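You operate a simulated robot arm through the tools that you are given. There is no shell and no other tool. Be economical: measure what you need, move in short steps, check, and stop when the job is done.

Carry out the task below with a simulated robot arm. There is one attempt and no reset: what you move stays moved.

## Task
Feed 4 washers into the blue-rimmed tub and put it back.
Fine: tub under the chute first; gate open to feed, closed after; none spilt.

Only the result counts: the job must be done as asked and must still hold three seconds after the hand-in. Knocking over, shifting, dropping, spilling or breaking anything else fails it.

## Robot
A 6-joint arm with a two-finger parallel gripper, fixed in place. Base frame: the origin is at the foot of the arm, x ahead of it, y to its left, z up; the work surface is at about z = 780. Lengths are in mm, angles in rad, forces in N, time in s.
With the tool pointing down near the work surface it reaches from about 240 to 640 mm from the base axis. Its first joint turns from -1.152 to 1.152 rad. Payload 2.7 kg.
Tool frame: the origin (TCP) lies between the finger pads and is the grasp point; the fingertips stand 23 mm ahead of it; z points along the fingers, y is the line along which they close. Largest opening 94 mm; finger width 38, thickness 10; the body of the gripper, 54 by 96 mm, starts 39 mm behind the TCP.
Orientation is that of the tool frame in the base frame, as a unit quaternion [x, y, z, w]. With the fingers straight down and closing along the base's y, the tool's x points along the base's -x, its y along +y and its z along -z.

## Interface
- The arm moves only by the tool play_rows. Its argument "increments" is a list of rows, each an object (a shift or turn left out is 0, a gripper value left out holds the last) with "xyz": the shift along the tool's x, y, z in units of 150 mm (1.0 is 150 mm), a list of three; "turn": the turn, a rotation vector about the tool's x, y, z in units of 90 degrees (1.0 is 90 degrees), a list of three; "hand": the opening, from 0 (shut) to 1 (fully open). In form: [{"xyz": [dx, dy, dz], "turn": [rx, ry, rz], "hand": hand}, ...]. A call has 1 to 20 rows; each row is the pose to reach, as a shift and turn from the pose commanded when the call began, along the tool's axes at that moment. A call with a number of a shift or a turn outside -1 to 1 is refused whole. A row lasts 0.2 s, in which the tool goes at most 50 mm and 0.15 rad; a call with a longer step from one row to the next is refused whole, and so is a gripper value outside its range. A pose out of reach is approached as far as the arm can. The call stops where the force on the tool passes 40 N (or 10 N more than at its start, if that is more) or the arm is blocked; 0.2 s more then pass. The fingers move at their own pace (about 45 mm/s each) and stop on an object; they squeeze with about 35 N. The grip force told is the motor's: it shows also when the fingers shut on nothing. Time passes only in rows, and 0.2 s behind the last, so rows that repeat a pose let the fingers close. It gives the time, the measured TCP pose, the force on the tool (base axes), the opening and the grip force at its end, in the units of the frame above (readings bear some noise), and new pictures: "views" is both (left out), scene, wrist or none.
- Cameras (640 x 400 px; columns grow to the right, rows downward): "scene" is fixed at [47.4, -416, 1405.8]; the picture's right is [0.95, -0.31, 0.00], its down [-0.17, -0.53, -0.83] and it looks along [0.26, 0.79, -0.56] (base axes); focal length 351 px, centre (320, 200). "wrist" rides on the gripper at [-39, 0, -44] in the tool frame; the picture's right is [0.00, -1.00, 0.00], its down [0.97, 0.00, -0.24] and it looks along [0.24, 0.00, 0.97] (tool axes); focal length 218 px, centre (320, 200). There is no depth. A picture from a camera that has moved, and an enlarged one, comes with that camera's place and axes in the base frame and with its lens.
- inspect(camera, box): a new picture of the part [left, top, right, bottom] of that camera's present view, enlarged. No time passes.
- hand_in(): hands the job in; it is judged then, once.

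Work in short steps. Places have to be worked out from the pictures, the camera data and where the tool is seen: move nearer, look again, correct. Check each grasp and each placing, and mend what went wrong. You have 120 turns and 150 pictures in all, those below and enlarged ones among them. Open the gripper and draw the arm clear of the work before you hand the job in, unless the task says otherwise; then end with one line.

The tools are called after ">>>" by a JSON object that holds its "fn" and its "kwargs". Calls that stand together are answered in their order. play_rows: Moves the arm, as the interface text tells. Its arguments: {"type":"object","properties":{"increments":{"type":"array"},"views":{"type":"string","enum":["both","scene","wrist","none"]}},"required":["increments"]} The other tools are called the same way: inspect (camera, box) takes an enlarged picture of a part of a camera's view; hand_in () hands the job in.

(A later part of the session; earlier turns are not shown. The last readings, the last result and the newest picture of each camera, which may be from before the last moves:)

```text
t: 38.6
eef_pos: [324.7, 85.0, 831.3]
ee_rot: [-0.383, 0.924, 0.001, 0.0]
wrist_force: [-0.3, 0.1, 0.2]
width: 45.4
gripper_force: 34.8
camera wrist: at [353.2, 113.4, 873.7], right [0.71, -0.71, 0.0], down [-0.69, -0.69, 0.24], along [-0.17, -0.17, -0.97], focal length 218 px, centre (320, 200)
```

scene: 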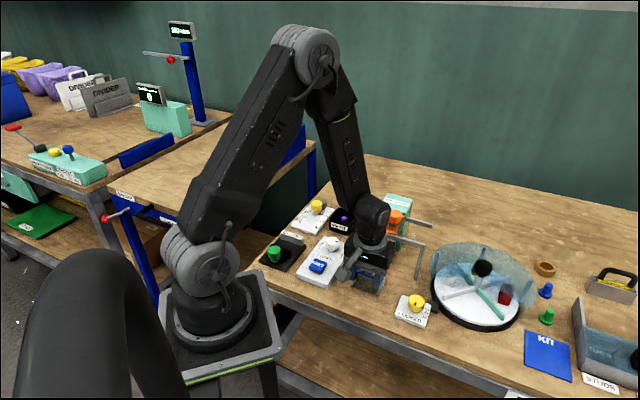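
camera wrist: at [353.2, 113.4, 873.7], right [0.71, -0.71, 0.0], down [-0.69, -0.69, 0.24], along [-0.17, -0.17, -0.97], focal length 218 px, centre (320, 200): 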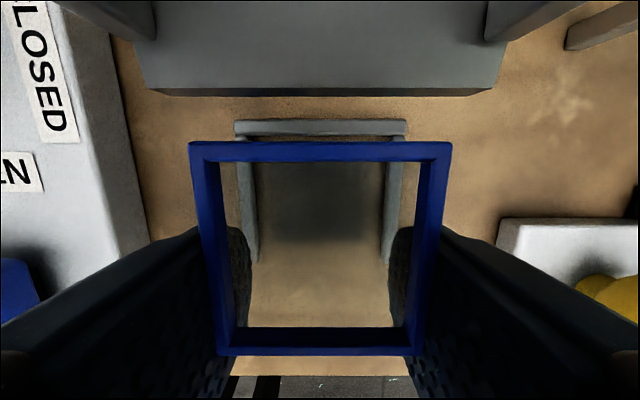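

Clear so far. Push another 3 mm to seat it near the back bar, watching force.

>>> {"fn": "play_rows", "kwargs": {"increments": [{"xyz": [-0.01, 0, 0]}, {"xyz": [-0.02, 0, 0]}, {"xyz": [-0.02, 0, 0.007]}, {"xyz": [-0.02, 0, 0.007]}], "views": "wrist"}}

```text
t: 39.6
eef_pos: [327.6, 88.3, 829.3]
ee_rot: [-0.383, 0.924, 0.001, 0.002]
wrist_force: [-4.9, -5.8, 28.1]
width: 45.2
gripper_force: 35.1
camera wrist: at [355.7, 116.1, 873.0], right [0.71, -0.71, 0.0], down [-0.69, -0.69, 0.24], along [-0.17, -0.17, -0.97], focal length 218 px, centre (320, 200)
```

wrist: 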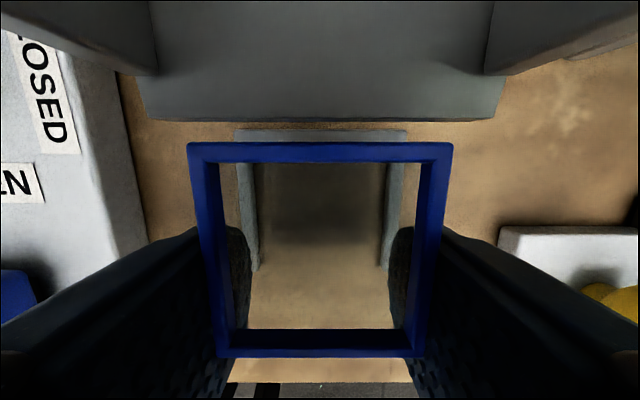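

Seated: tub on the table and against the dock. Release, back off along −P with fingers open, then rise.

>>> {"fn": "play_rows", "kwargs": {"increments": [{"hand": 0.62}, {"hand": 0.62}, {"xyz": [0, 0, -0.02]}, {"xyz": [0, 0, -0.2]}, {"xyz": [0.15, 0, -0.4]}, {"xyz": [0.25, 0, -0.7]}, {"xyz": [0.25, 0, -0.95]}, {"xyz": [0.25, 0, -0.95]}]}}

>>> {"fn": "inspect", "kwargs": {"camera": "wrist", "box": [160, 0, 420, 240]}}

>>> {"fn": "inspect", "kwargs": {"camera": "scene", "box": [330, 190, 440, 300]}}

```text
t: 41.4
eef_pos: [299.7, 59.2, 972.4]
ee_rot: [-0.383, 0.924, 0.0, 0.0]
wrist_force: [0.0, -0.6, 0.8]
width: 58.5
gripper_force: 0.1
camera wrist: at [328.2, 88.8, 1015.4], right [0.71, -0.71, 0.0], down [-0.69, -0.69, 0.24], along [-0.17, -0.17, -0.97], focal length 218 px, centre (320, 200)
```

scene: 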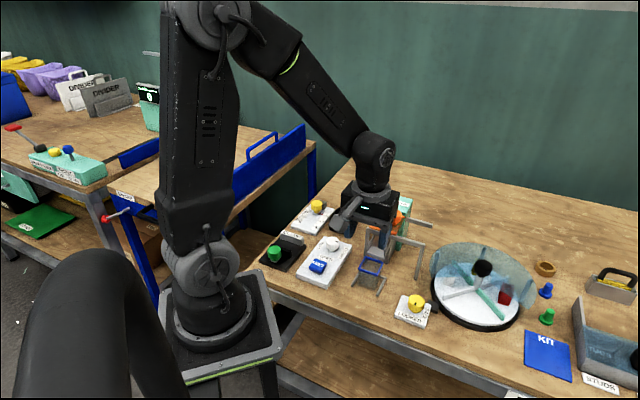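
wrist: 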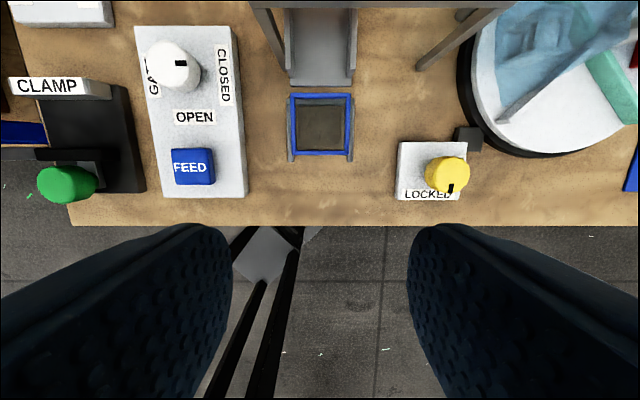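

```text
1.67 times, centred on (290, 120) of wrist
camera zoom: at [328.2, 88.8, 1015.4], right [0.71, -0.71, 0.0], down [-0.69, -0.69, 0.24], along [-0.17, -0.17, -0.97], focal length 364 px, centre (370, 333)
```

zoom: 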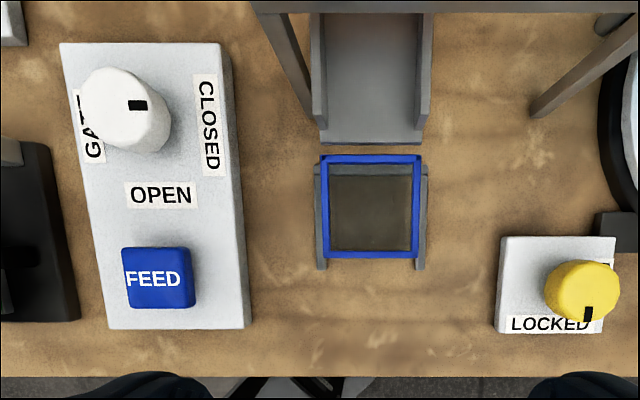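

```text
3.64 times, centred on (385, 245) of scene
camera zoom: at [47.4, -416.0, 1405.8], right [0.95, -0.31, 0.0], down [-0.17, -0.53, -0.83], along [0.26, 0.79, -0.56], focal length 1276 px, centre (84, 36)
```

zoom: 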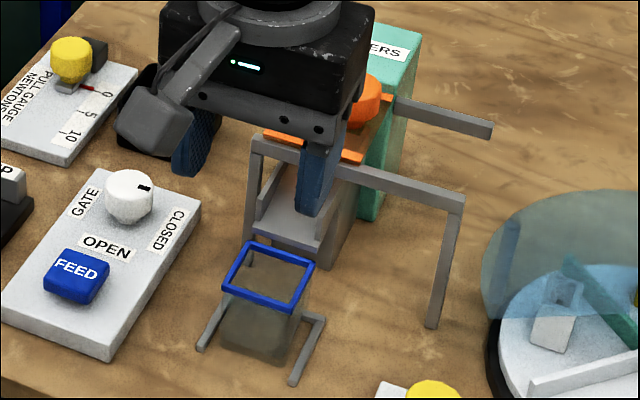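

The tub is docked under the lip. Next, the gate knob near P≈355, S≈54.5; move above it with the gripper open.

>>> {"fn": "play_rows", "kwargs": {"increments": [{"xyz": [-0.13, 0.15, 0], "hand": 0.85}, {"xyz": [-0.3, 0.34, 0]}, {"xyz": [-0.47, 0.53, 0]}, {"xyz": [-0.62, 0.7, 0]}, {"xyz": [-0.675, 0.77, 0.1]}, {"xyz": [-0.675, 0.77, 0.2]}, {"xyz": [-0.675, 0.77, 0.2]}]}}

```text
t: 43.0
eef_pos: [290.7, 213.8, 941.1]
ee_rot: [-0.383, 0.924, 0.0, 0.001]
wrist_force: [0.2, -0.2, 0.3]
width: 80.0
gripper_force: 0.1
camera wrist: at [318.9, 242.2, 984.2], right [0.71, -0.71, 0.0], down [-0.69, -0.69, 0.24], along [-0.17, -0.17, -0.97], focal length 218 px, centre (320, 200)
```

scene: 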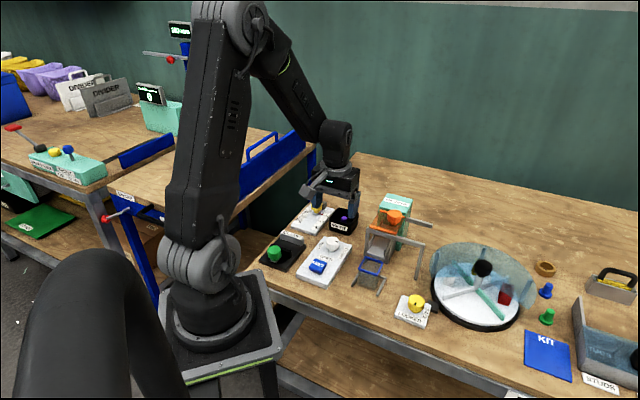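
wrist: 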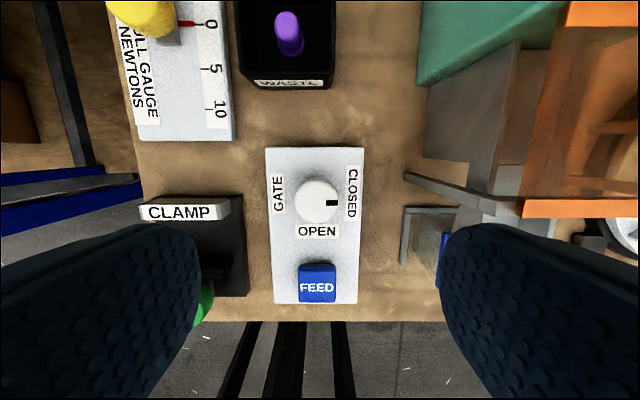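

>>> {"fn": "inspect", "kwargs": {"camera": "wrist", "box": [255, 140, 375, 310]}}

>>> {"fn": "inspect", "kwargs": {"camera": "scene", "box": [290, 225, 370, 295]}}

```text
2.35 times, centred on (315, 225) of wrist
camera zoom: at [318.9, 242.2, 984.2], right [0.71, -0.71, 0.0], down [-0.69, -0.69, 0.24], along [-0.17, -0.17, -0.97], focal length 514 px, centre (332, 141)
```

zoom: 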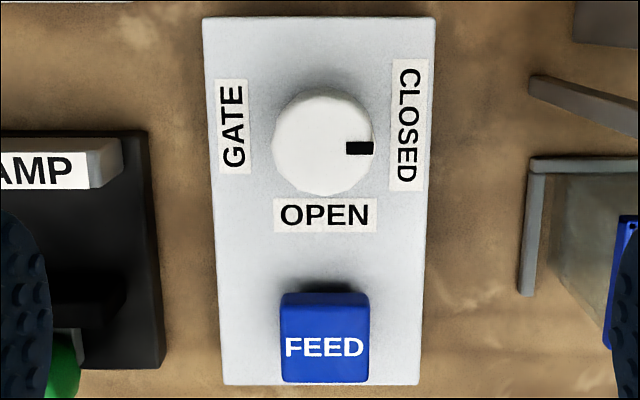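

```text
5.71 times, centred on (330, 260) of scene
camera zoom: at [47.4, -416.0, 1405.8], right [0.95, -0.31, 0.0], down [-0.17, -0.53, -0.83], along [0.26, 0.79, -0.56], focal length 2005 px, centre (263, -143)
```

zoom: 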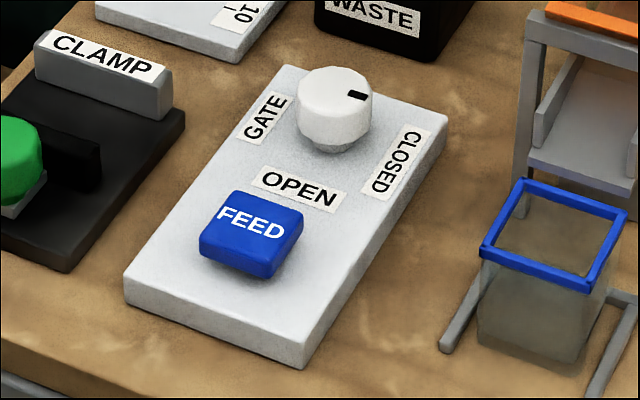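

Knob centre P≈355.2, S≈51.3, ~31 mm diameter, top z≈825, pointer toward CLOSED. Descend around it and close.

>>> {"fn": "play_rows", "kwargs": {"increments": [{"xyz": [0.01, 0.02, 0.0], "hand": 0.6}, {"xyz": [0.01, 0.02, 0.25]}, {"xyz": [0.01, 0.02, 0.5]}, {"xyz": [0.01, 0.02, 0.68]}, {"xyz": [0.01, 0.02, 0.75]}, {"xyz": [0.01, 0.02, 0.75]}]}}

```text
t: 44.4
eef_pos: [287.5, 216.1, 829.4]
ee_rot: [-0.383, 0.924, 0.0, 0.001]
wrist_force: [-0.7, -1.1, -0.2]
width: 56.5
gripper_force: 0.2
camera wrist: at [315.3, 244.0, 872.3], right [0.71, -0.71, 0.0], down [-0.69, -0.69, 0.24], along [-0.17, -0.17, -0.97], focal length 218 px, centre (320, 200)
```

scene: 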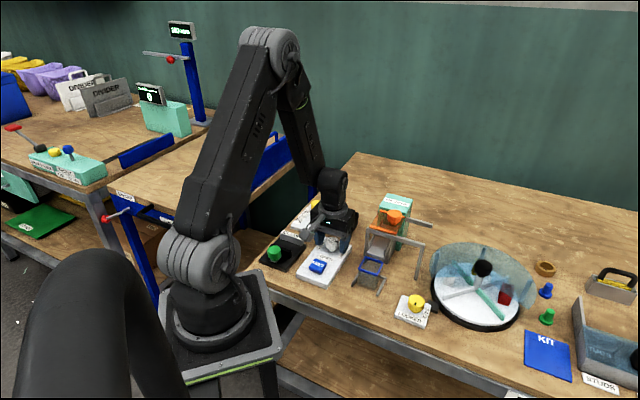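
wrist: 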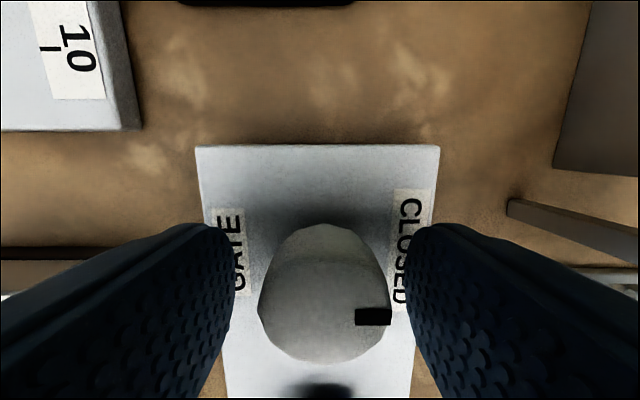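

Centred. Lower 4 mm more and close on the knob.

>>> {"fn": "play_rows", "kwargs": {"increments": [{"xyz": [0, 0, 0.03]}, {"xyz": [0, 0, 0.03], "hand": 0.2}, {"xyz": [0, 0, 0.03]}, {"xyz": [0, 0, 0.03]}, {"xyz": [0, 0, 0.03]}], "views": "wrist"}}

```text
t: 45.6
eef_pos: [288.8, 214.9, 824.6]
ee_rot: [-0.382, 0.924, 0.0, 0.0]
wrist_force: [19.0, -17.6, -5.2]
width: 33.8
gripper_force: 45.1
camera wrist: at [316.2, 243.2, 867.8], right [0.71, -0.71, 0.0], down [-0.69, -0.69, 0.24], along [-0.17, -0.17, -0.97], focal length 218 px, centre (320, 200)
```

wrist: 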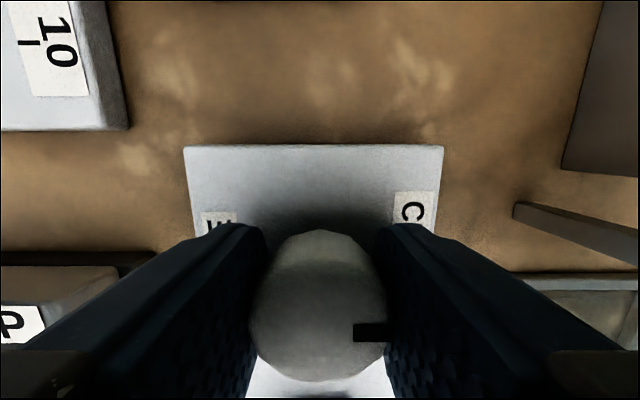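

Side force +S of 26 N shows I'm ~2 mm off-centre; relieve it.

>>> {"fn": "play_rows", "kwargs": {"increments": [{"xyz": [0, -0.01, 0]}, {"xyz": [0, -0.015, 0]}, {"xyz": [0, -0.015, 0]}], "views": "none"}}

```text
t: 46.4
eef_pos: [288.8, 214.4, 825.0]
ee_rot: [-0.382, 0.924, 0.001, 0.0]
wrist_force: [0.1, 12.2, -25.3]
width: 33.8
gripper_force: 44.9
```

Uneven residual force; reopen and re-close at the corrected spot for a clean grip.

>>> {"fn": "play_rows", "kwargs": {"increments": [{"hand": 0.5}, {"hand": 0.5}, {"hand": 0.5}, {"hand": 0.3}, {"hand": 0.3}, {"hand": 0.3}, {"hand": 0.3}], "views": "wrist"}}

```text
t: 48.0
eef_pos: [286.9, 214.0, 825.5]
ee_rot: [-0.383, 0.924, 0.0, 0.0]
wrist_force: [-21.2, 19.7, 3.8]
width: 33.8
gripper_force: 45.2
camera wrist: at [316.0, 243.0, 868.5], right [0.71, -0.71, 0.0], down [-0.69, -0.69, 0.24], along [-0.17, -0.17, -0.97], focal length 218 px, centre (320, 200)
```

wrist: 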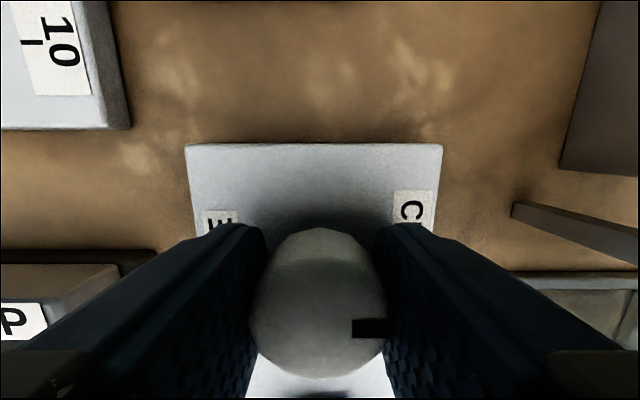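

Overshot; the balance point is about halfway. Reopen, shift back 1.15 mm, re-close.

>>> {"fn": "play_rows", "kwargs": {"increments": [{"hand": 0.5}, {"hand": 0.5}, {"xyz": [0, 0.0077, 0], "hand": 0.5}, {"xyz": [0, 0.0077, 0], "hand": 0.3}, {"xyz": [0, 0.0077, 0]}, {"xyz": [0, 0.0077, 0]}, {"xyz": [0, 0.0077, 0]}], "views": "none"}}

```text
t: 49.6
eef_pos: [288.6, 214.1, 824.3]
ee_rot: [-0.383, 0.924, 0.0, 0.0]
wrist_force: [-1.8, 0.3, 0.2]
width: 33.7
gripper_force: 45.3
```

Balanced now. Turn the knob 90° clockwise (seen from above) toward OPEN.

>>> {"fn": "play_rows", "kwargs": {"increments": [{"turn": [0, 0, 0.08]}, {"turn": [0, 0, 0.16]}, {"turn": [0, 0, 0.24]}, {"turn": [0, 0, 0.32]}, {"turn": [0, 0, 0.4]}, {"turn": [0, 0, 0.48]}, {"turn": [0, 0, 0.56]}, {"turn": [0, 0, 0.64]}, {"turn": [0, 0, 0.72]}, {"turn": [0, 0, 0.8]}, {"turn": [0, 0, 0.88]}, {"turn": [0, 0, 0.94]}, {"turn": [0, 0, 1.0]}, {"turn": [0, 0, 1.0]}]}}

```text
t: 52.6
eef_pos: [288.5, 213.5, 824.0]
ee_rot: [0.384, 0.923, 0.001, 0.001]
wrist_force: [0.0, 3.8, 23.9]
width: 33.7
gripper_force: 44.8
camera wrist: at [316.0, 187.4, 868.2], right [-0.71, -0.71, 0.0], down [-0.69, 0.69, 0.24], along [-0.17, 0.17, -0.97], focal length 218 px, centre (320, 200)
```

scene: 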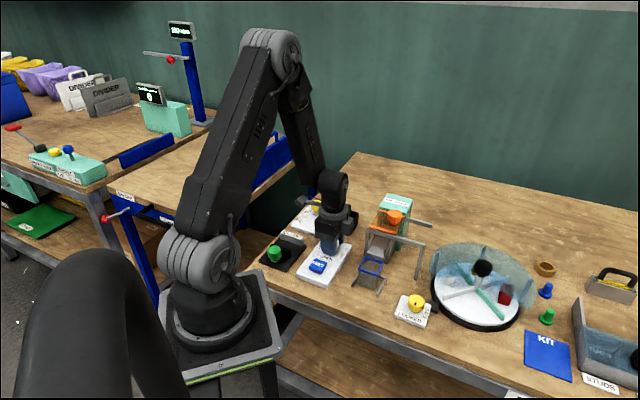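
wrist: 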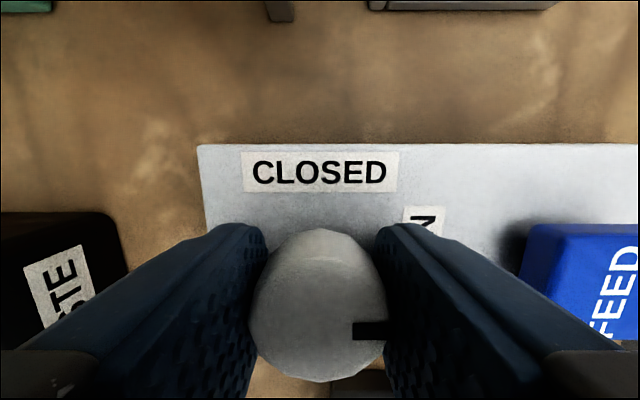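

The knob turned with the gripper and now points to OPEN. Release and rise; then look at the button.

>>> {"fn": "play_rows", "kwargs": {"increments": [{"hand": 0.55}, {"hand": 0.55}, {"hand": 0.55}, {"xyz": [0, 0, -0.2]}, {"xyz": [0, -0.1, -0.5]}, {"xyz": [0, -0.3, -0.7], "hand": 0.0}, {"xyz": [0, -0.5, -0.7]}, {"xyz": [0, -0.5, -0.7]}, {"xyz": [0, -0.5, -0.7]}]}}

>>> {"fn": "inspect", "kwargs": {"camera": "scene", "box": [290, 190, 450, 300]}}

```text
t: 54.6
eef_pos: [232.6, 159.7, 929.5]
ee_rot: [0.382, 0.924, 0.0, 0.0]
wrist_force: [0.0, -0.7, -0.3]
width: 0.0
gripper_force: 34.9
camera wrist: at [260.6, 133.1, 972.3], right [-0.71, -0.71, 0.0], down [-0.69, 0.69, 0.24], along [-0.17, 0.17, -0.97], focal length 218 px, centre (320, 200)
```

scene: 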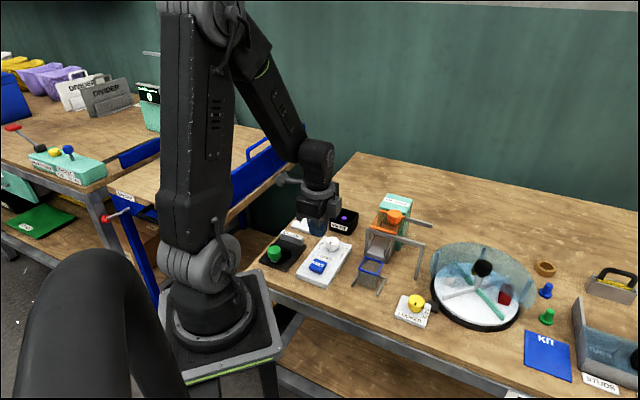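
wrist: 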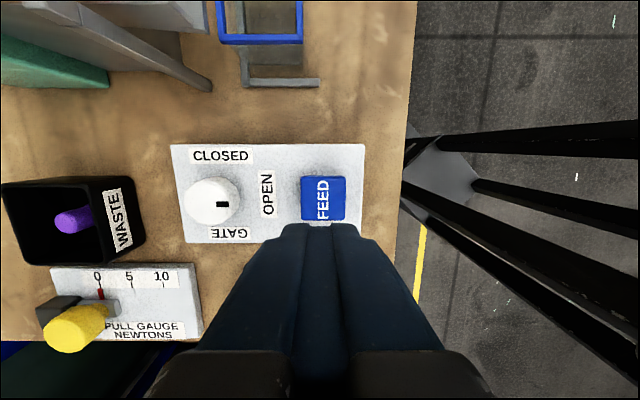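

```text
3.64 times, centred on (370, 245) of scene
camera zoom: at [47.4, -416.0, 1405.8], right [0.95, -0.31, 0.0], down [-0.17, -0.53, -0.83], along [0.26, 0.79, -0.56], focal length 1276 px, centre (138, 36)
```

zoom: 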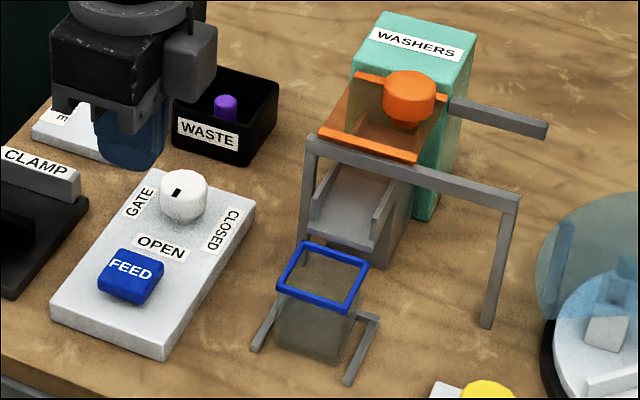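

Pointer is on OPEN, and the closed fingertips stand right over FEED (P≈277, S≈52). Press down gently once.

>>> {"fn": "play_rows", "kwargs": {"increments": [{"xyz": [0, 0, 0.25]}, {"xyz": [0, 0, 0.5]}, {"xyz": [0, 0, 0.57]}, {"xyz": [0, 0, 0.6]}, {"xyz": [0, 0, 0.62]}, {"xyz": [0, 0, 0.635]}, {"xyz": [0, 0, 0.65]}, {"xyz": [0, 0, 0.665]}]}}

>>> {"fn": "inspect", "kwargs": {"camera": "scene", "box": [290, 190, 450, 300]}}

```text
t: 56.4
eef_pos: [235.4, 160.6, 829.2]
ee_rot: [0.382, 0.924, 0.0, 0.0]
wrist_force: [-7.8, -5.8, 32.0]
width: 0.0
gripper_force: 35.3
camera wrist: at [262.4, 134.4, 873.9], right [-0.71, -0.71, 0.0], down [-0.69, 0.69, 0.24], along [-0.17, 0.17, -0.97], focal length 218 px, centre (320, 200)
```

scene: 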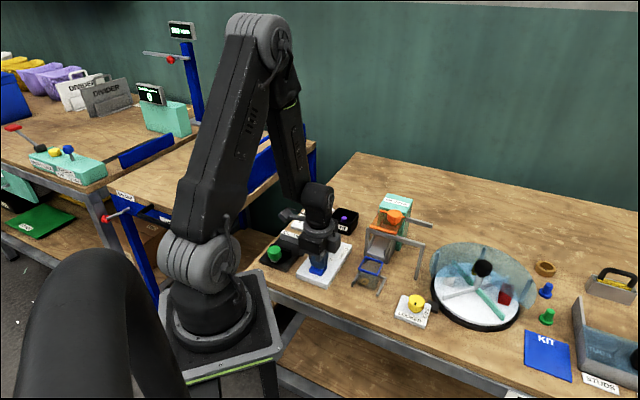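
wrist: 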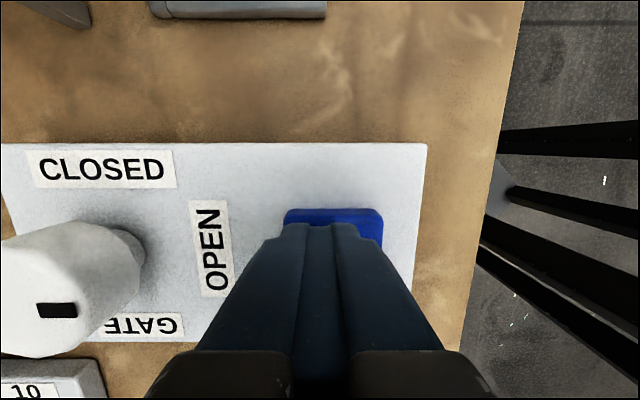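

```text
3.64 times, centred on (370, 245) of scene
camera zoom: at [47.0, -416.3, 1405.7], right [0.95, -0.31, 0.0], down [-0.17, -0.53, -0.83], along [0.26, 0.79, -0.56], focal length 1276 px, centre (138, 36)
```

zoom: 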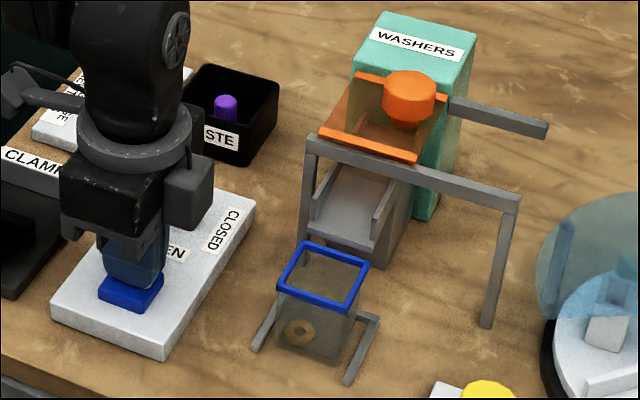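

One washer has dropped into the tub. Lift off the button and check the count.

>>> {"fn": "play_rows", "kwargs": {"increments": [{"xyz": [0, 0, -0.05]}, {"xyz": [0, 0, -0.1]}, {"xyz": [0, 0, -0.1]}, {"xyz": [0, 0, -0.1]}, {"xyz": [0, 0, -0.1]}], "views": "none"}}

>>> {"fn": "inspect", "kwargs": {"camera": "scene", "box": [340, 220, 410, 300]}}

```text
t: 57.6
eef_pos: [235.5, 161.8, 845.3]
ee_rot: [0.382, 0.924, 0.001, 0.0]
wrist_force: [0.1, -0.4, -0.1]
width: 0.2
gripper_force: 34.8
```

```text
5.00 times, centred on (375, 260) of scene
camera zoom: at [47.4, -416.0, 1405.8], right [0.95, -0.31, 0.0], down [-0.17, -0.53, -0.83], along [0.26, 0.79, -0.56], focal length 1754 px, centre (45, -100)
```

zoom: 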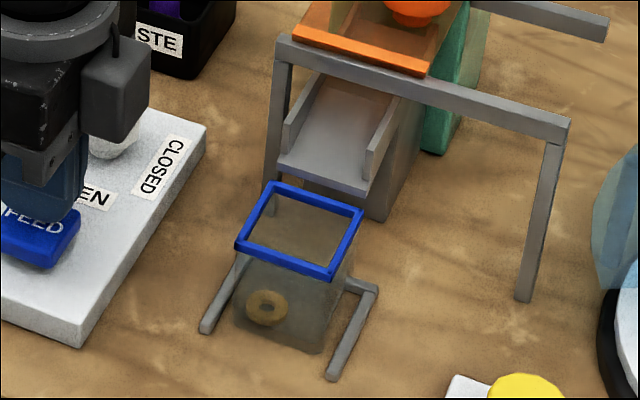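

Exactly one per press. Second press.

>>> {"fn": "play_rows", "kwargs": {"increments": [{"xyz": [0, 0, 0.05]}, {"xyz": [0, 0, 0.08]}, {"xyz": [0, 0, 0.1]}, {"xyz": [0, 0, 0.1]}, {"xyz": [0, 0, 0.05]}, {"xyz": [0, 0, 0.0]}, {"xyz": [0, 0, 0.0]}, {"xyz": [0, 0, 0.0]}, {"xyz": [0, 0, 0.0]}], "views": "none"}}

>>> {"fn": "inspect", "kwargs": {"camera": "scene", "box": [340, 220, 410, 300]}}

```text
t: 59.6
eef_pos: [234.8, 159.9, 845.3]
ee_rot: [0.384, 0.923, 0.001, 0.0]
wrist_force: [0.1, 0.4, 0.4]
width: 0.1
gripper_force: 34.7
```

```text
5.00 times, centred on (375, 260) of scene
camera zoom: at [47.4, -416.0, 1405.8], right [0.95, -0.31, 0.0], down [-0.17, -0.53, -0.83], along [0.26, 0.79, -0.56], focal length 1754 px, centre (45, -100)
```

zoom: 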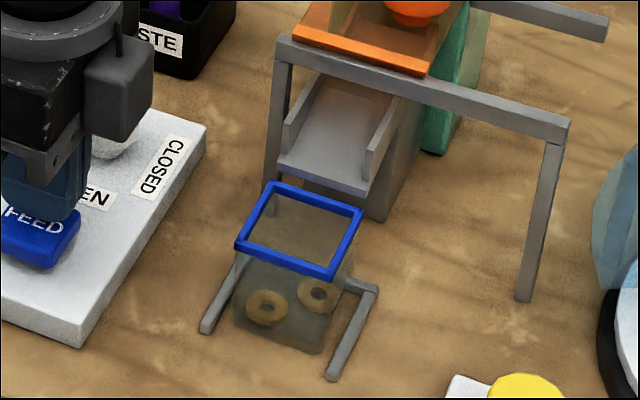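

Two washers. Third press.

>>> {"fn": "play_rows", "kwargs": {"increments": [{"xyz": [0, 0, 0.05]}, {"xyz": [0, 0, 0.08]}, {"xyz": [0, 0, 0.1]}, {"xyz": [0, 0, 0.1]}, {"xyz": [0, 0, 0.05]}, {"xyz": [0, 0, 0.0]}, {"xyz": [0, 0, 0.0]}, {"xyz": [0, 0, 0.0]}, {"xyz": [0, 0, 0.0]}], "views": "none"}}

>>> {"fn": "inspect", "kwargs": {"camera": "scene", "box": [340, 220, 410, 300]}}

```text
t: 61.6
eef_pos: [234.8, 160.7, 844.6]
ee_rot: [0.383, 0.924, 0.001, 0.001]
wrist_force: [0.5, -0.4, 0.3]
width: 0.1
gripper_force: 35.4
```

```text
5.00 times, centred on (375, 260) of scene
camera zoom: at [47.4, -416.0, 1405.8], right [0.95, -0.31, 0.0], down [-0.17, -0.53, -0.83], along [0.26, 0.79, -0.56], focal length 1754 px, centre (45, -100)
```

zoom: 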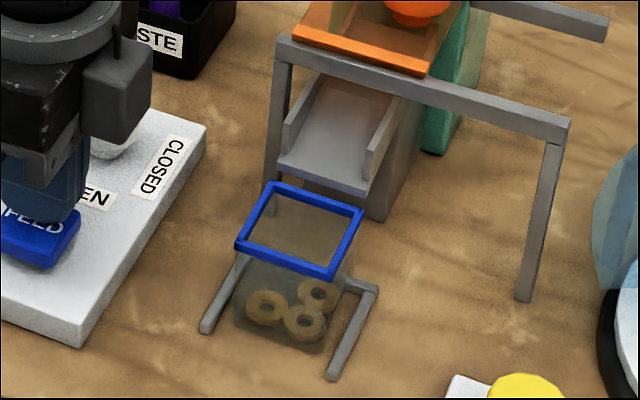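

Three washers. Fourth press.

>>> {"fn": "play_rows", "kwargs": {"increments": [{"xyz": [0, 0, 0.05]}, {"xyz": [0, 0, 0.08]}, {"xyz": [0, 0, 0.1]}, {"xyz": [0, 0, 0.1]}, {"xyz": [0, 0, 0.05]}, {"xyz": [0, 0, 0.0]}, {"xyz": [0, 0, 0.0]}, {"xyz": [0, 0, 0.0]}, {"xyz": [0, 0, 0.0]}], "views": "none"}}

>>> {"fn": "inspect", "kwargs": {"camera": "scene", "box": [340, 220, 410, 300]}}

```text
t: 63.6
eef_pos: [236.1, 160.9, 844.8]
ee_rot: [0.383, 0.924, 0.001, 0.0]
wrist_force: [-0.3, -0.9, -0.1]
width: 0.0
gripper_force: 35.1
```

```text
5.00 times, centred on (375, 260) of scene
camera zoom: at [47.4, -416.0, 1405.8], right [0.95, -0.31, 0.0], down [-0.17, -0.53, -0.83], along [0.26, 0.79, -0.56], focal length 1754 px, centre (45, -100)
```

zoom: 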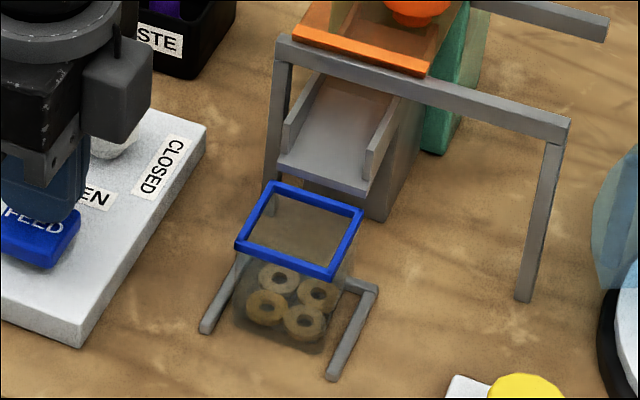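

Four washers in the tub. Now rise and go back to the knob pose (exact reverse of commanded offsets) with fingers open.

>>> {"fn": "play_rows", "kwargs": {"increments": [{"xyz": [0, 0, -0.25]}, {"xyz": [0, 0, -0.5], "hand": 0.55}, {"xyz": [0, 0.25, -0.5]}, {"xyz": [0, 0.5, -0.5]}, {"xyz": [0, 0.5, -0.5]}, {"xyz": [0, 0.5, -0.25]}, {"xyz": [0, 0.5, 0.0]}, {"xyz": [0, 0.5, 0.1]}, {"xyz": [0, 0.5, 0.135]}, {"xyz": [0, 0.5, 0.135]}], "views": "wrist"}}

```text
t: 65.8
eef_pos: [288.3, 215.3, 822.9]
ee_rot: [0.383, 0.924, 0.001, 0.0]
wrist_force: [-0.4, 0.5, -0.5]
width: 51.6
gripper_force: 0.1
camera wrist: at [315.9, 189.4, 867.1], right [-0.71, -0.71, 0.0], down [-0.69, 0.69, 0.24], along [-0.17, 0.17, -0.97], focal length 218 px, centre (320, 200)
```

wrist: 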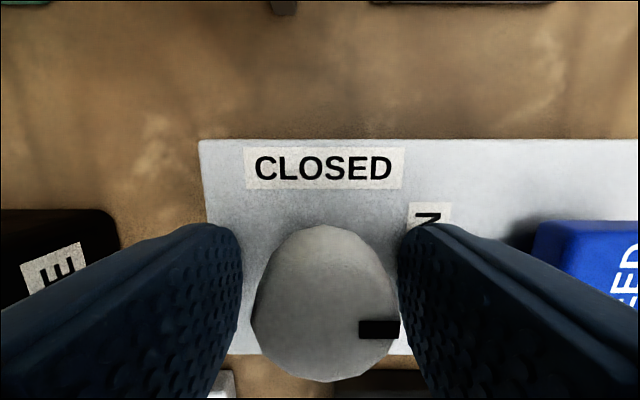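

Slightly off (~1.2 mm) in P; shift and close.

>>> {"fn": "play_rows", "kwargs": {"increments": [{"xyz": [0, -0.008, 0]}, {"xyz": [0, -0.008, 0], "hand": 0.3}, {"xyz": [0, -0.008, 0]}, {"xyz": [0, -0.008, 0]}, {"xyz": [0, -0.008, 0]}], "views": "none"}}

```text
t: 67.0
eef_pos: [287.3, 215.2, 823.1]
ee_rot: [0.382, 0.924, 0.001, 0.0]
wrist_force: [3.5, 3.3, -4.3]
width: 33.9
gripper_force: 45.0
```

Balanced grip. Turn back 90° to CLOSED.

>>> {"fn": "play_rows", "kwargs": {"increments": [{"turn": [0, 0, -0.08]}, {"turn": [0, 0, -0.16]}, {"turn": [0, 0, -0.24]}, {"turn": [0, 0, -0.32]}, {"turn": [0, 0, -0.4]}, {"turn": [0, 0, -0.48]}, {"turn": [0, 0, -0.56]}, {"turn": [0, 0, -0.64]}, {"turn": [0, 0, -0.72]}, {"turn": [0, 0, -0.8]}, {"turn": [0, 0, -0.88]}, {"turn": [0, 0, -0.94]}, {"turn": [0, 0, -1.0]}, {"turn": [0, 0, -1.0]}], "views": "wrist"}}

```text
t: 68.0
eef_pos: [286.1, 214.4, 824.3]
ee_rot: [0.139, 0.99, 0.002, 0.002]
wrist_force: [2.9, 5.4, -6.4]
width: 33.8
gripper_force: 45.2
stopped in row 5: the force on the tool passed its limit (the readings are from after the stop); the commanded pose is now the measured one
camera wrist: at [324.8, 204.7, 867.8], right [-0.28, -0.96, 0.0], down [-0.93, 0.27, 0.24], along [-0.23, 0.07, -0.97], focal length 218 px, centre (320, 200)
```

wrist: 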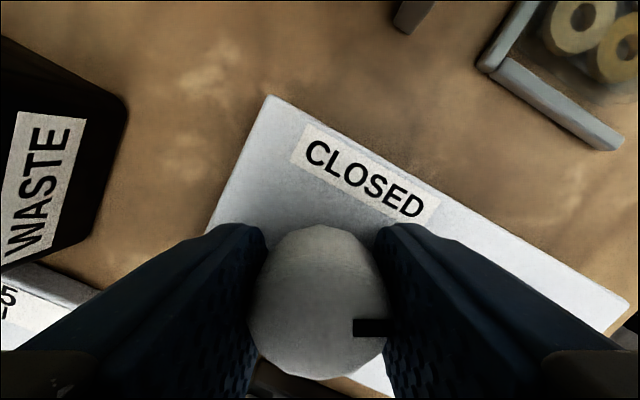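

Stopped partway by a brief force, now low; the knob follows. Continue the remaining 61°.

>>> {"fn": "play_rows", "kwargs": {"increments": [{"turn": [0, 0, -0.05]}, {"turn": [0, 0, -0.1]}, {"turn": [0, 0, -0.16]}, {"turn": [0, 0, -0.22]}, {"turn": [0, 0, -0.28]}, {"turn": [0, 0, -0.34]}, {"turn": [0, 0, -0.4]}, {"turn": [0, 0, -0.46]}, {"turn": [0, 0, -0.52]}, {"turn": [0, 0, -0.58]}, {"turn": [0, 0, -0.63]}, {"turn": [0, 0, -0.68]}, {"turn": [0, 0, -0.68]}], "views": "wrist"}}

```text
t: 70.8
eef_pos: [286.9, 213.2, 824.6]
ee_rot: [-0.384, 0.923, 0.001, 0.002]
wrist_force: [11.9, 1.6, -20.9]
width: 34.1
gripper_force: 45.2
camera wrist: at [315.1, 242.3, 868.0], right [0.71, -0.71, 0.0], down [-0.69, -0.69, 0.24], along [-0.17, -0.17, -0.97], focal length 218 px, centre (320, 200)
```

wrist: 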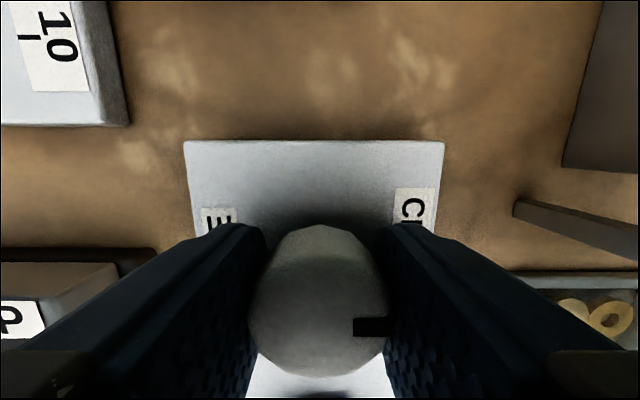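

Pointer is back at CLOSED. Release, rise, and return to the vantage point in front of the tub.

>>> {"fn": "play_rows", "kwargs": {"increments": [{"hand": 0.6}, {"hand": 0.6}, {"hand": 0.6}, {"xyz": [0, 0, -0.2]}, {"xyz": [0, 0, -0.5]}, {"xyz": [0, 0, -0.8]}, {"xyz": [0, 0, -0.95]}, {"xyz": [0.16, -0.18, -0.95]}, {"xyz": [0.33, -0.38, -0.95]}, {"xyz": [0.5, -0.58, -0.95]}, {"xyz": [0.66, -0.76, -0.95]}, {"xyz": [0.664, -0.78, -0.95]}, {"xyz": [0.664, -0.78, -0.95]}]}}

>>> {"fn": "inspect", "kwargs": {"camera": "wrist", "box": [160, 0, 420, 240]}}

```text
t: 73.7
eef_pos: [298.4, 60.9, 968.0]
ee_rot: [-0.383, 0.924, 0.002, 0.001]
wrist_force: [-0.5, -0.9, -0.6]
width: 56.6
gripper_force: 0.1
camera wrist: at [327.1, 89.1, 1010.9], right [0.71, -0.71, 0.0], down [-0.69, -0.69, 0.24], along [-0.17, -0.17, -0.97], focal length 218 px, centre (320, 200)
```

scene: 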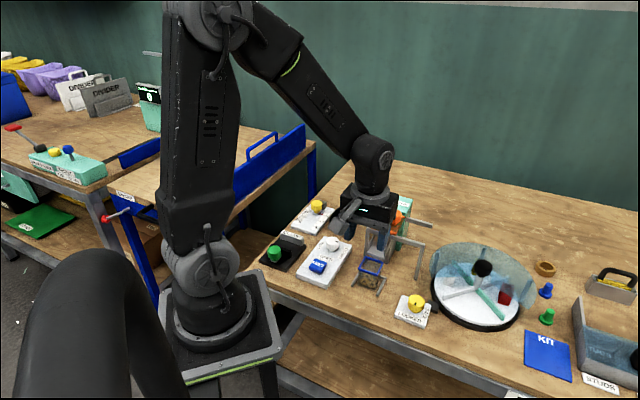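
wrist: 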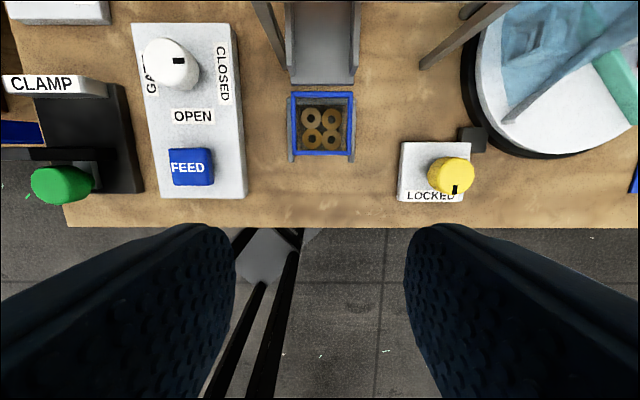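

```text
1.67 times, centred on (290, 120) of wrist
camera zoom: at [327.1, 89.1, 1010.9], right [0.71, -0.71, 0.0], down [-0.69, -0.69, 0.24], along [-0.17, -0.17, -0.97], focal length 364 px, centre (370, 333)
```

zoom: 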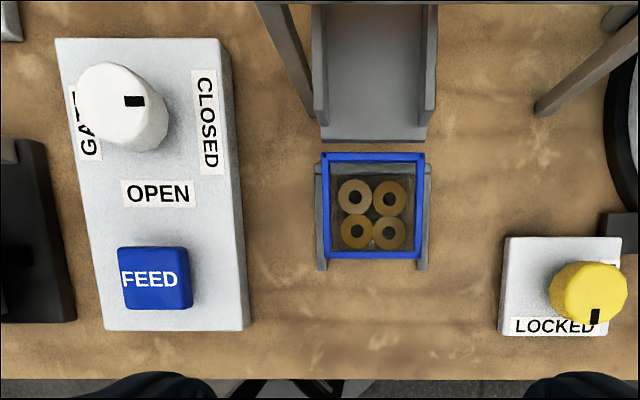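

All four washers are in, gate shows CLOSED. Descend in front of the tub and slide the open fingers forward around its sides.

>>> {"fn": "play_rows", "kwargs": {"increments": [{"xyz": [0, -0.009, 0.2], "hand": 0.65}, {"xyz": [0, -0.009, 0.5]}, {"xyz": [0, -0.009, 0.75]}, {"xyz": [0, -0.009, 0.9]}, {"xyz": [0, -0.009, 0.91]}, {"xyz": [-0.05, -0.009, 0.91]}, {"xyz": [-0.12, -0.009, 0.91]}, {"xyz": [-0.19, -0.009, 0.91]}, {"xyz": [-0.25, -0.009, 0.91]}, {"xyz": [-0.25, -0.009, 0.91]}]}}

```text
t: 75.8
eef_pos: [328.2, 87.5, 829.6]
ee_rot: [-0.384, 0.923, 0.0, 0.002]
wrist_force: [0.0, -0.5, -0.5]
width: 61.2
gripper_force: 0.0
camera wrist: at [354.8, 115.1, 874.4], right [0.71, -0.71, 0.0], down [-0.69, -0.69, 0.24], along [-0.17, -0.17, -0.97], focal length 218 px, centre (320, 200)
```

scene: 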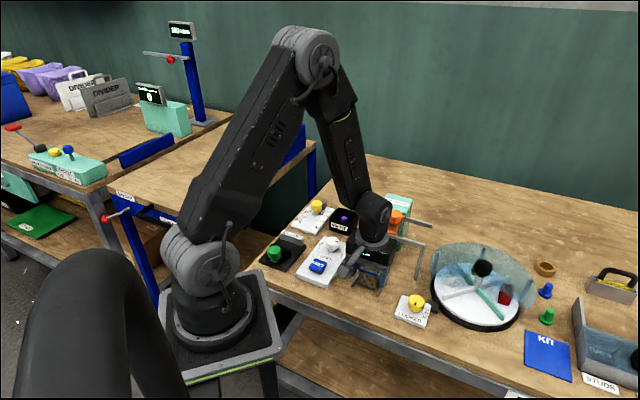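
wrist: 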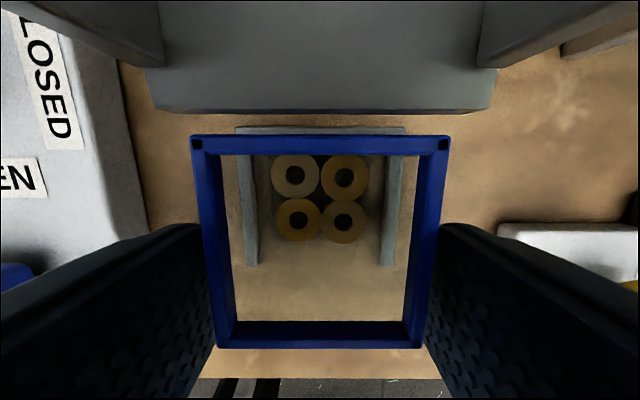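

Fingers straddle the tub with four washers visible. Grip, slide it out 36 mm to the dock's mouth, then regrip at its centre.

>>> {"fn": "play_rows", "kwargs": {"increments": [{"hand": 0.4}, {"hand": 0.4}, {"hand": 0.4}, {"xyz": [0.02, 0, -0.007]}, {"xyz": [0.06, 0, -0.007]}, {"xyz": [0.11, 0, -0.007]}, {"xyz": [0.16, 0, -0.007]}, {"xyz": [0.2, 0, -0.007]}, {"xyz": [0.23, 0, -0.007]}, {"xyz": [0.24, 0, -0.003]}, {"xyz": [0.24, 0, 0.0]}], "views": "wrist"}}

```text
t: 78.2
eef_pos: [300.9, 60.8, 831.1]
ee_rot: [-0.384, 0.923, 0.001, 0.002]
wrist_force: [0.3, -0.4, 2.5]
width: 45.5
gripper_force: 35.2
camera wrist: at [329.0, 89.8, 874.4], right [0.71, -0.71, 0.0], down [-0.69, -0.69, 0.24], along [-0.17, -0.17, -0.97], focal length 218 px, centre (320, 200)
```

wrist: 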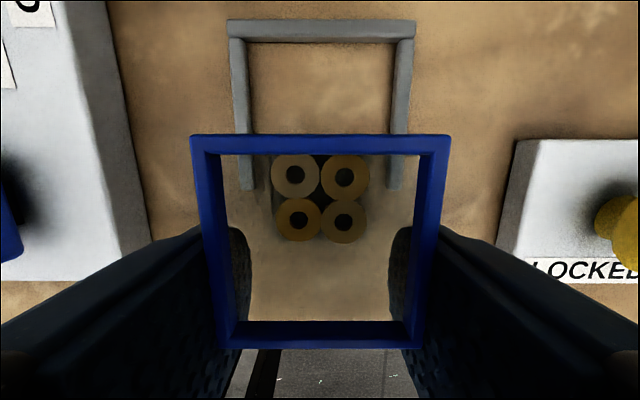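

Out cleanly, washers undisturbed. Regrip 15 mm further in, at the tub's centre.

>>> {"fn": "play_rows", "kwargs": {"increments": [{"hand": 0.62}, {"hand": 0.62}, {"xyz": [-0.05, 0, 0.0]}, {"xyz": [-0.1, 0, 0.015]}, {"xyz": [-0.1, 0, 0.015]}, {"xyz": [-0.1, 0, 0.015], "hand": 0.4}, {"xyz": [-0.1, 0, 0.015]}, {"xyz": [-0.1, 0, 0.015]}], "views": "wrist"}}

```text
t: 80.0
eef_pos: [311.6, 73.1, 827.7]
ee_rot: [-0.384, 0.923, 0.002, 0.002]
wrist_force: [0.2, -0.1, 0.6]
width: 45.3
gripper_force: 35.5
camera wrist: at [339.2, 100.4, 871.9], right [0.71, -0.71, 0.0], down [-0.69, -0.69, 0.24], along [-0.17, -0.17, -0.97], focal length 218 px, centre (320, 200)
```

wrist: 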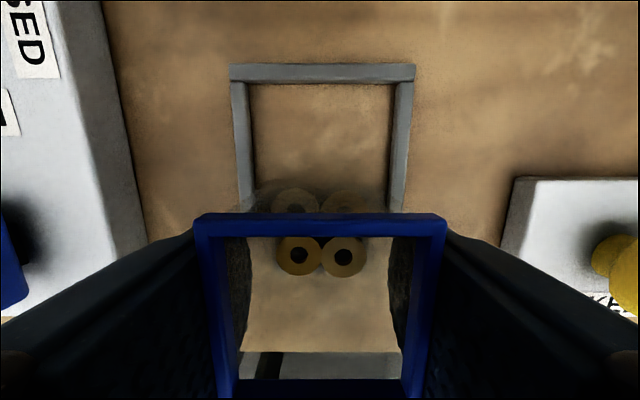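

Centred (tub ≈2.5 mm forward of the original grasp, which I'll compensate). Lift straight up, then carry over the machine toward home.

>>> {"fn": "play_rows", "kwargs": {"increments": [{"xyz": [0, 0, -0.1]}, {"xyz": [0, 0, -0.3]}, {"xyz": [0, 0, -0.55]}, {"xyz": [0, 0, -0.8]}, {"xyz": [0, 0, -0.95]}, {"xyz": [0, 0, -1.0]}, {"xyz": [0, 0, -1.0]}], "views": "none"}}

>>> {"fn": "play_rows", "kwargs": {"increments": [{"xyz": [0, 0, -0.15]}, {"xyz": [0, 0, -0.35]}, {"xyz": [0, 0, -0.5]}, {"xyz": [-0.08, -0.03, -0.5]}, {"xyz": [-0.22, -0.09, -0.5]}, {"xyz": [-0.4, -0.16, -0.5]}, {"xyz": [-0.58, -0.23, -0.5]}, {"xyz": [-0.72, -0.29, -0.5]}, {"xyz": [-0.8, -0.32, -0.5]}, {"xyz": [-0.8, -0.32, -0.5]}], "views": "scene"}}

```text
t: 81.7
eef_pos: [310.4, 72.9, 978.2]
ee_rot: [-0.383, 0.924, 0.001, 0.002]
wrist_force: [0.4, -0.1, -0.9]
width: 45.1
gripper_force: 34.8
```

```text
t: 83.8
eef_pos: [430.5, 120.8, 1051.4]
ee_rot: [-0.384, 0.923, 0.001, 0.001]
wrist_force: [-0.4, -0.3, -1.4]
width: 45.1
gripper_force: 34.7
```

scene: 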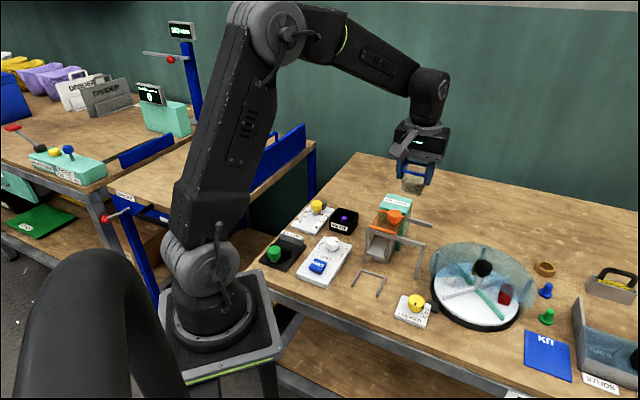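

Carrying fine. Continue to above home (P 501.7, S 265).

>>> {"fn": "play_rows", "kwargs": {"increments": [{"xyz": [-0.1, -0.04, 0]}, {"xyz": [-0.27, -0.11, 0]}, {"xyz": [-0.45, -0.19, 0]}, {"xyz": [-0.62, -0.26, 0]}, {"xyz": [-0.72, -0.3, 0]}, {"xyz": [-0.746, -0.307, 0]}, {"xyz": [-0.746, -0.307, 0.1]}, {"xyz": [-0.746, -0.307, 0.3]}, {"xyz": [-0.746, -0.307, 0.45]}, {"xyz": [-0.746, -0.307, 0.5]}, {"xyz": [-0.746, -0.307, 0.5]}]}}

```text
t: 86.2
eef_pos: [542.4, 170.6, 979.0]
ee_rot: [-0.383, 0.924, 0.001, 0.001]
wrist_force: [0.4, 0.6, 0.0]
width: 45.5
gripper_force: 35.5
camera wrist: at [569.3, 198.4, 1022.7], right [0.71, -0.71, 0.0], down [-0.69, -0.69, 0.24], along [-0.17, -0.17, -0.97], focal length 218 px, centre (320, 200)
```

scene: 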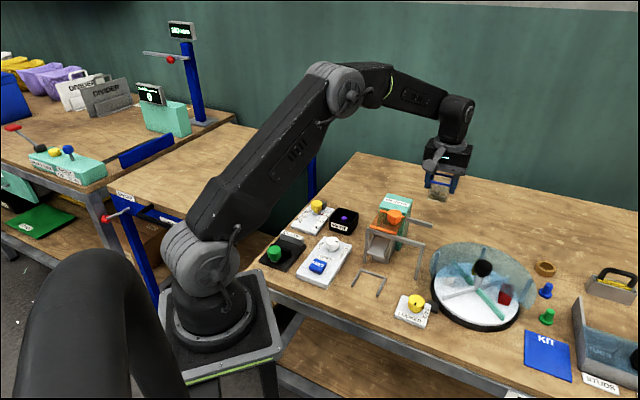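
wrist: 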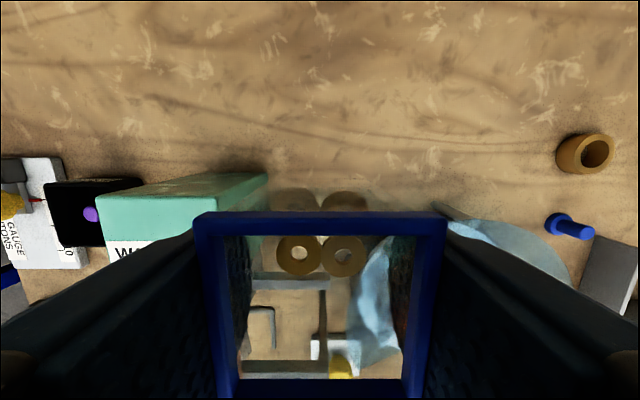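

Descend to z≈874 (same height as my reference picture before the pick) and compare.

>>> {"fn": "play_rows", "kwargs": {"increments": [{"xyz": [0.017, 0, 0.1]}, {"xyz": [0.017, 0, 0.3]}, {"xyz": [0.017, 0, 0.5]}, {"xyz": [0.017, 0, 0.65]}, {"xyz": [0.017, 0, 0.7]}, {"xyz": [0.017, 0, 0.7]}, {"xyz": [0.017, 0, 0.7]}]}}

```text
t: 87.8
eef_pos: [541.2, 168.2, 872.6]
ee_rot: [-0.384, 0.923, 0.0, 0.002]
wrist_force: [-0.7, -0.1, 0.0]
width: 45.1
gripper_force: 35.5
camera wrist: at [568.7, 198.1, 916.4], right [0.71, -0.71, 0.0], down [-0.69, -0.69, 0.24], along [-0.17, -0.17, -0.97], focal length 218 px, centre (320, 200)
```

scene: 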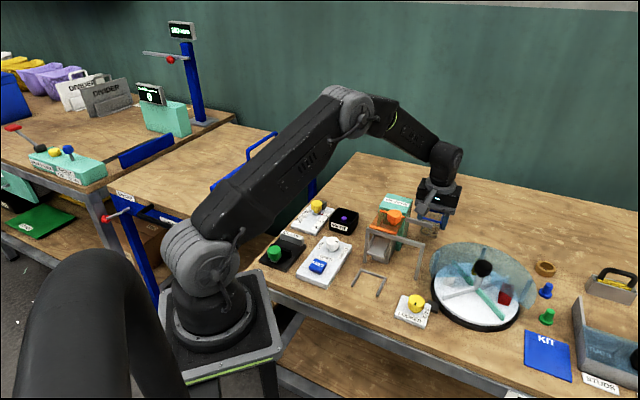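
wrist: 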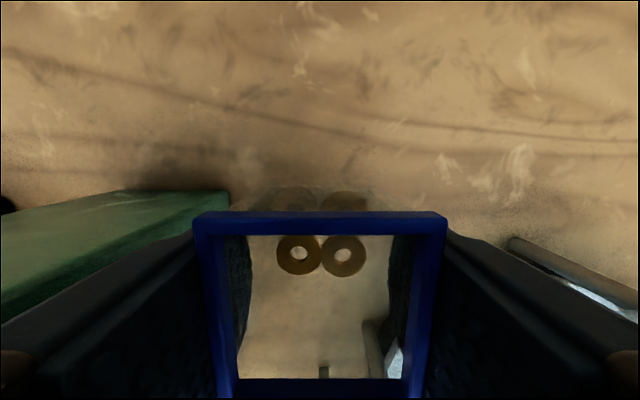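

Compared with the reference, I'm ~2.3 mm low in S. Correct and lower to the table.

>>> {"fn": "play_rows", "kwargs": {"increments": [{"xyz": [0, -0.0155, 0.0]}, {"xyz": [0, -0.0155, 0.12]}, {"xyz": [0, -0.0155, 0.23]}, {"xyz": [0, -0.0155, 0.28]}, {"xyz": [0, -0.0155, 0.295]}, {"xyz": [0, -0.0155, 0.3]}, {"xyz": [0, -0.0155, 0.3]}], "views": "wrist"}}

```text
t: 89.5
eef_pos: [542.8, 166.6, 828.2]
ee_rot: [-0.383, 0.924, 0.001, 0.001]
wrist_force: [0.3, -0.1, 0.0]
width: 45.3
gripper_force: 34.2
camera wrist: at [570.3, 195.4, 872.5], right [0.71, -0.71, 0.0], down [-0.69, -0.69, 0.24], along [-0.17, -0.17, -0.97], focal length 218 px, centre (320, 200)
```

wrist: 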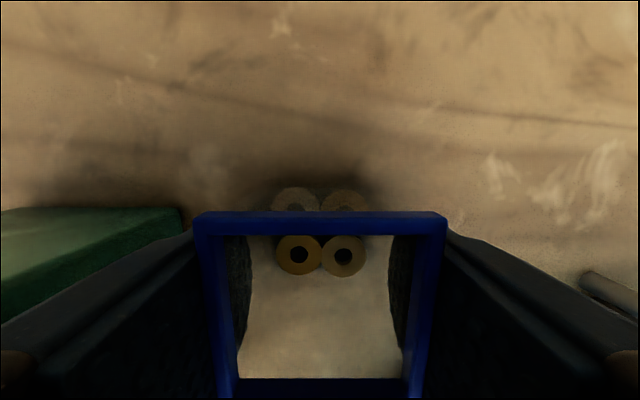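

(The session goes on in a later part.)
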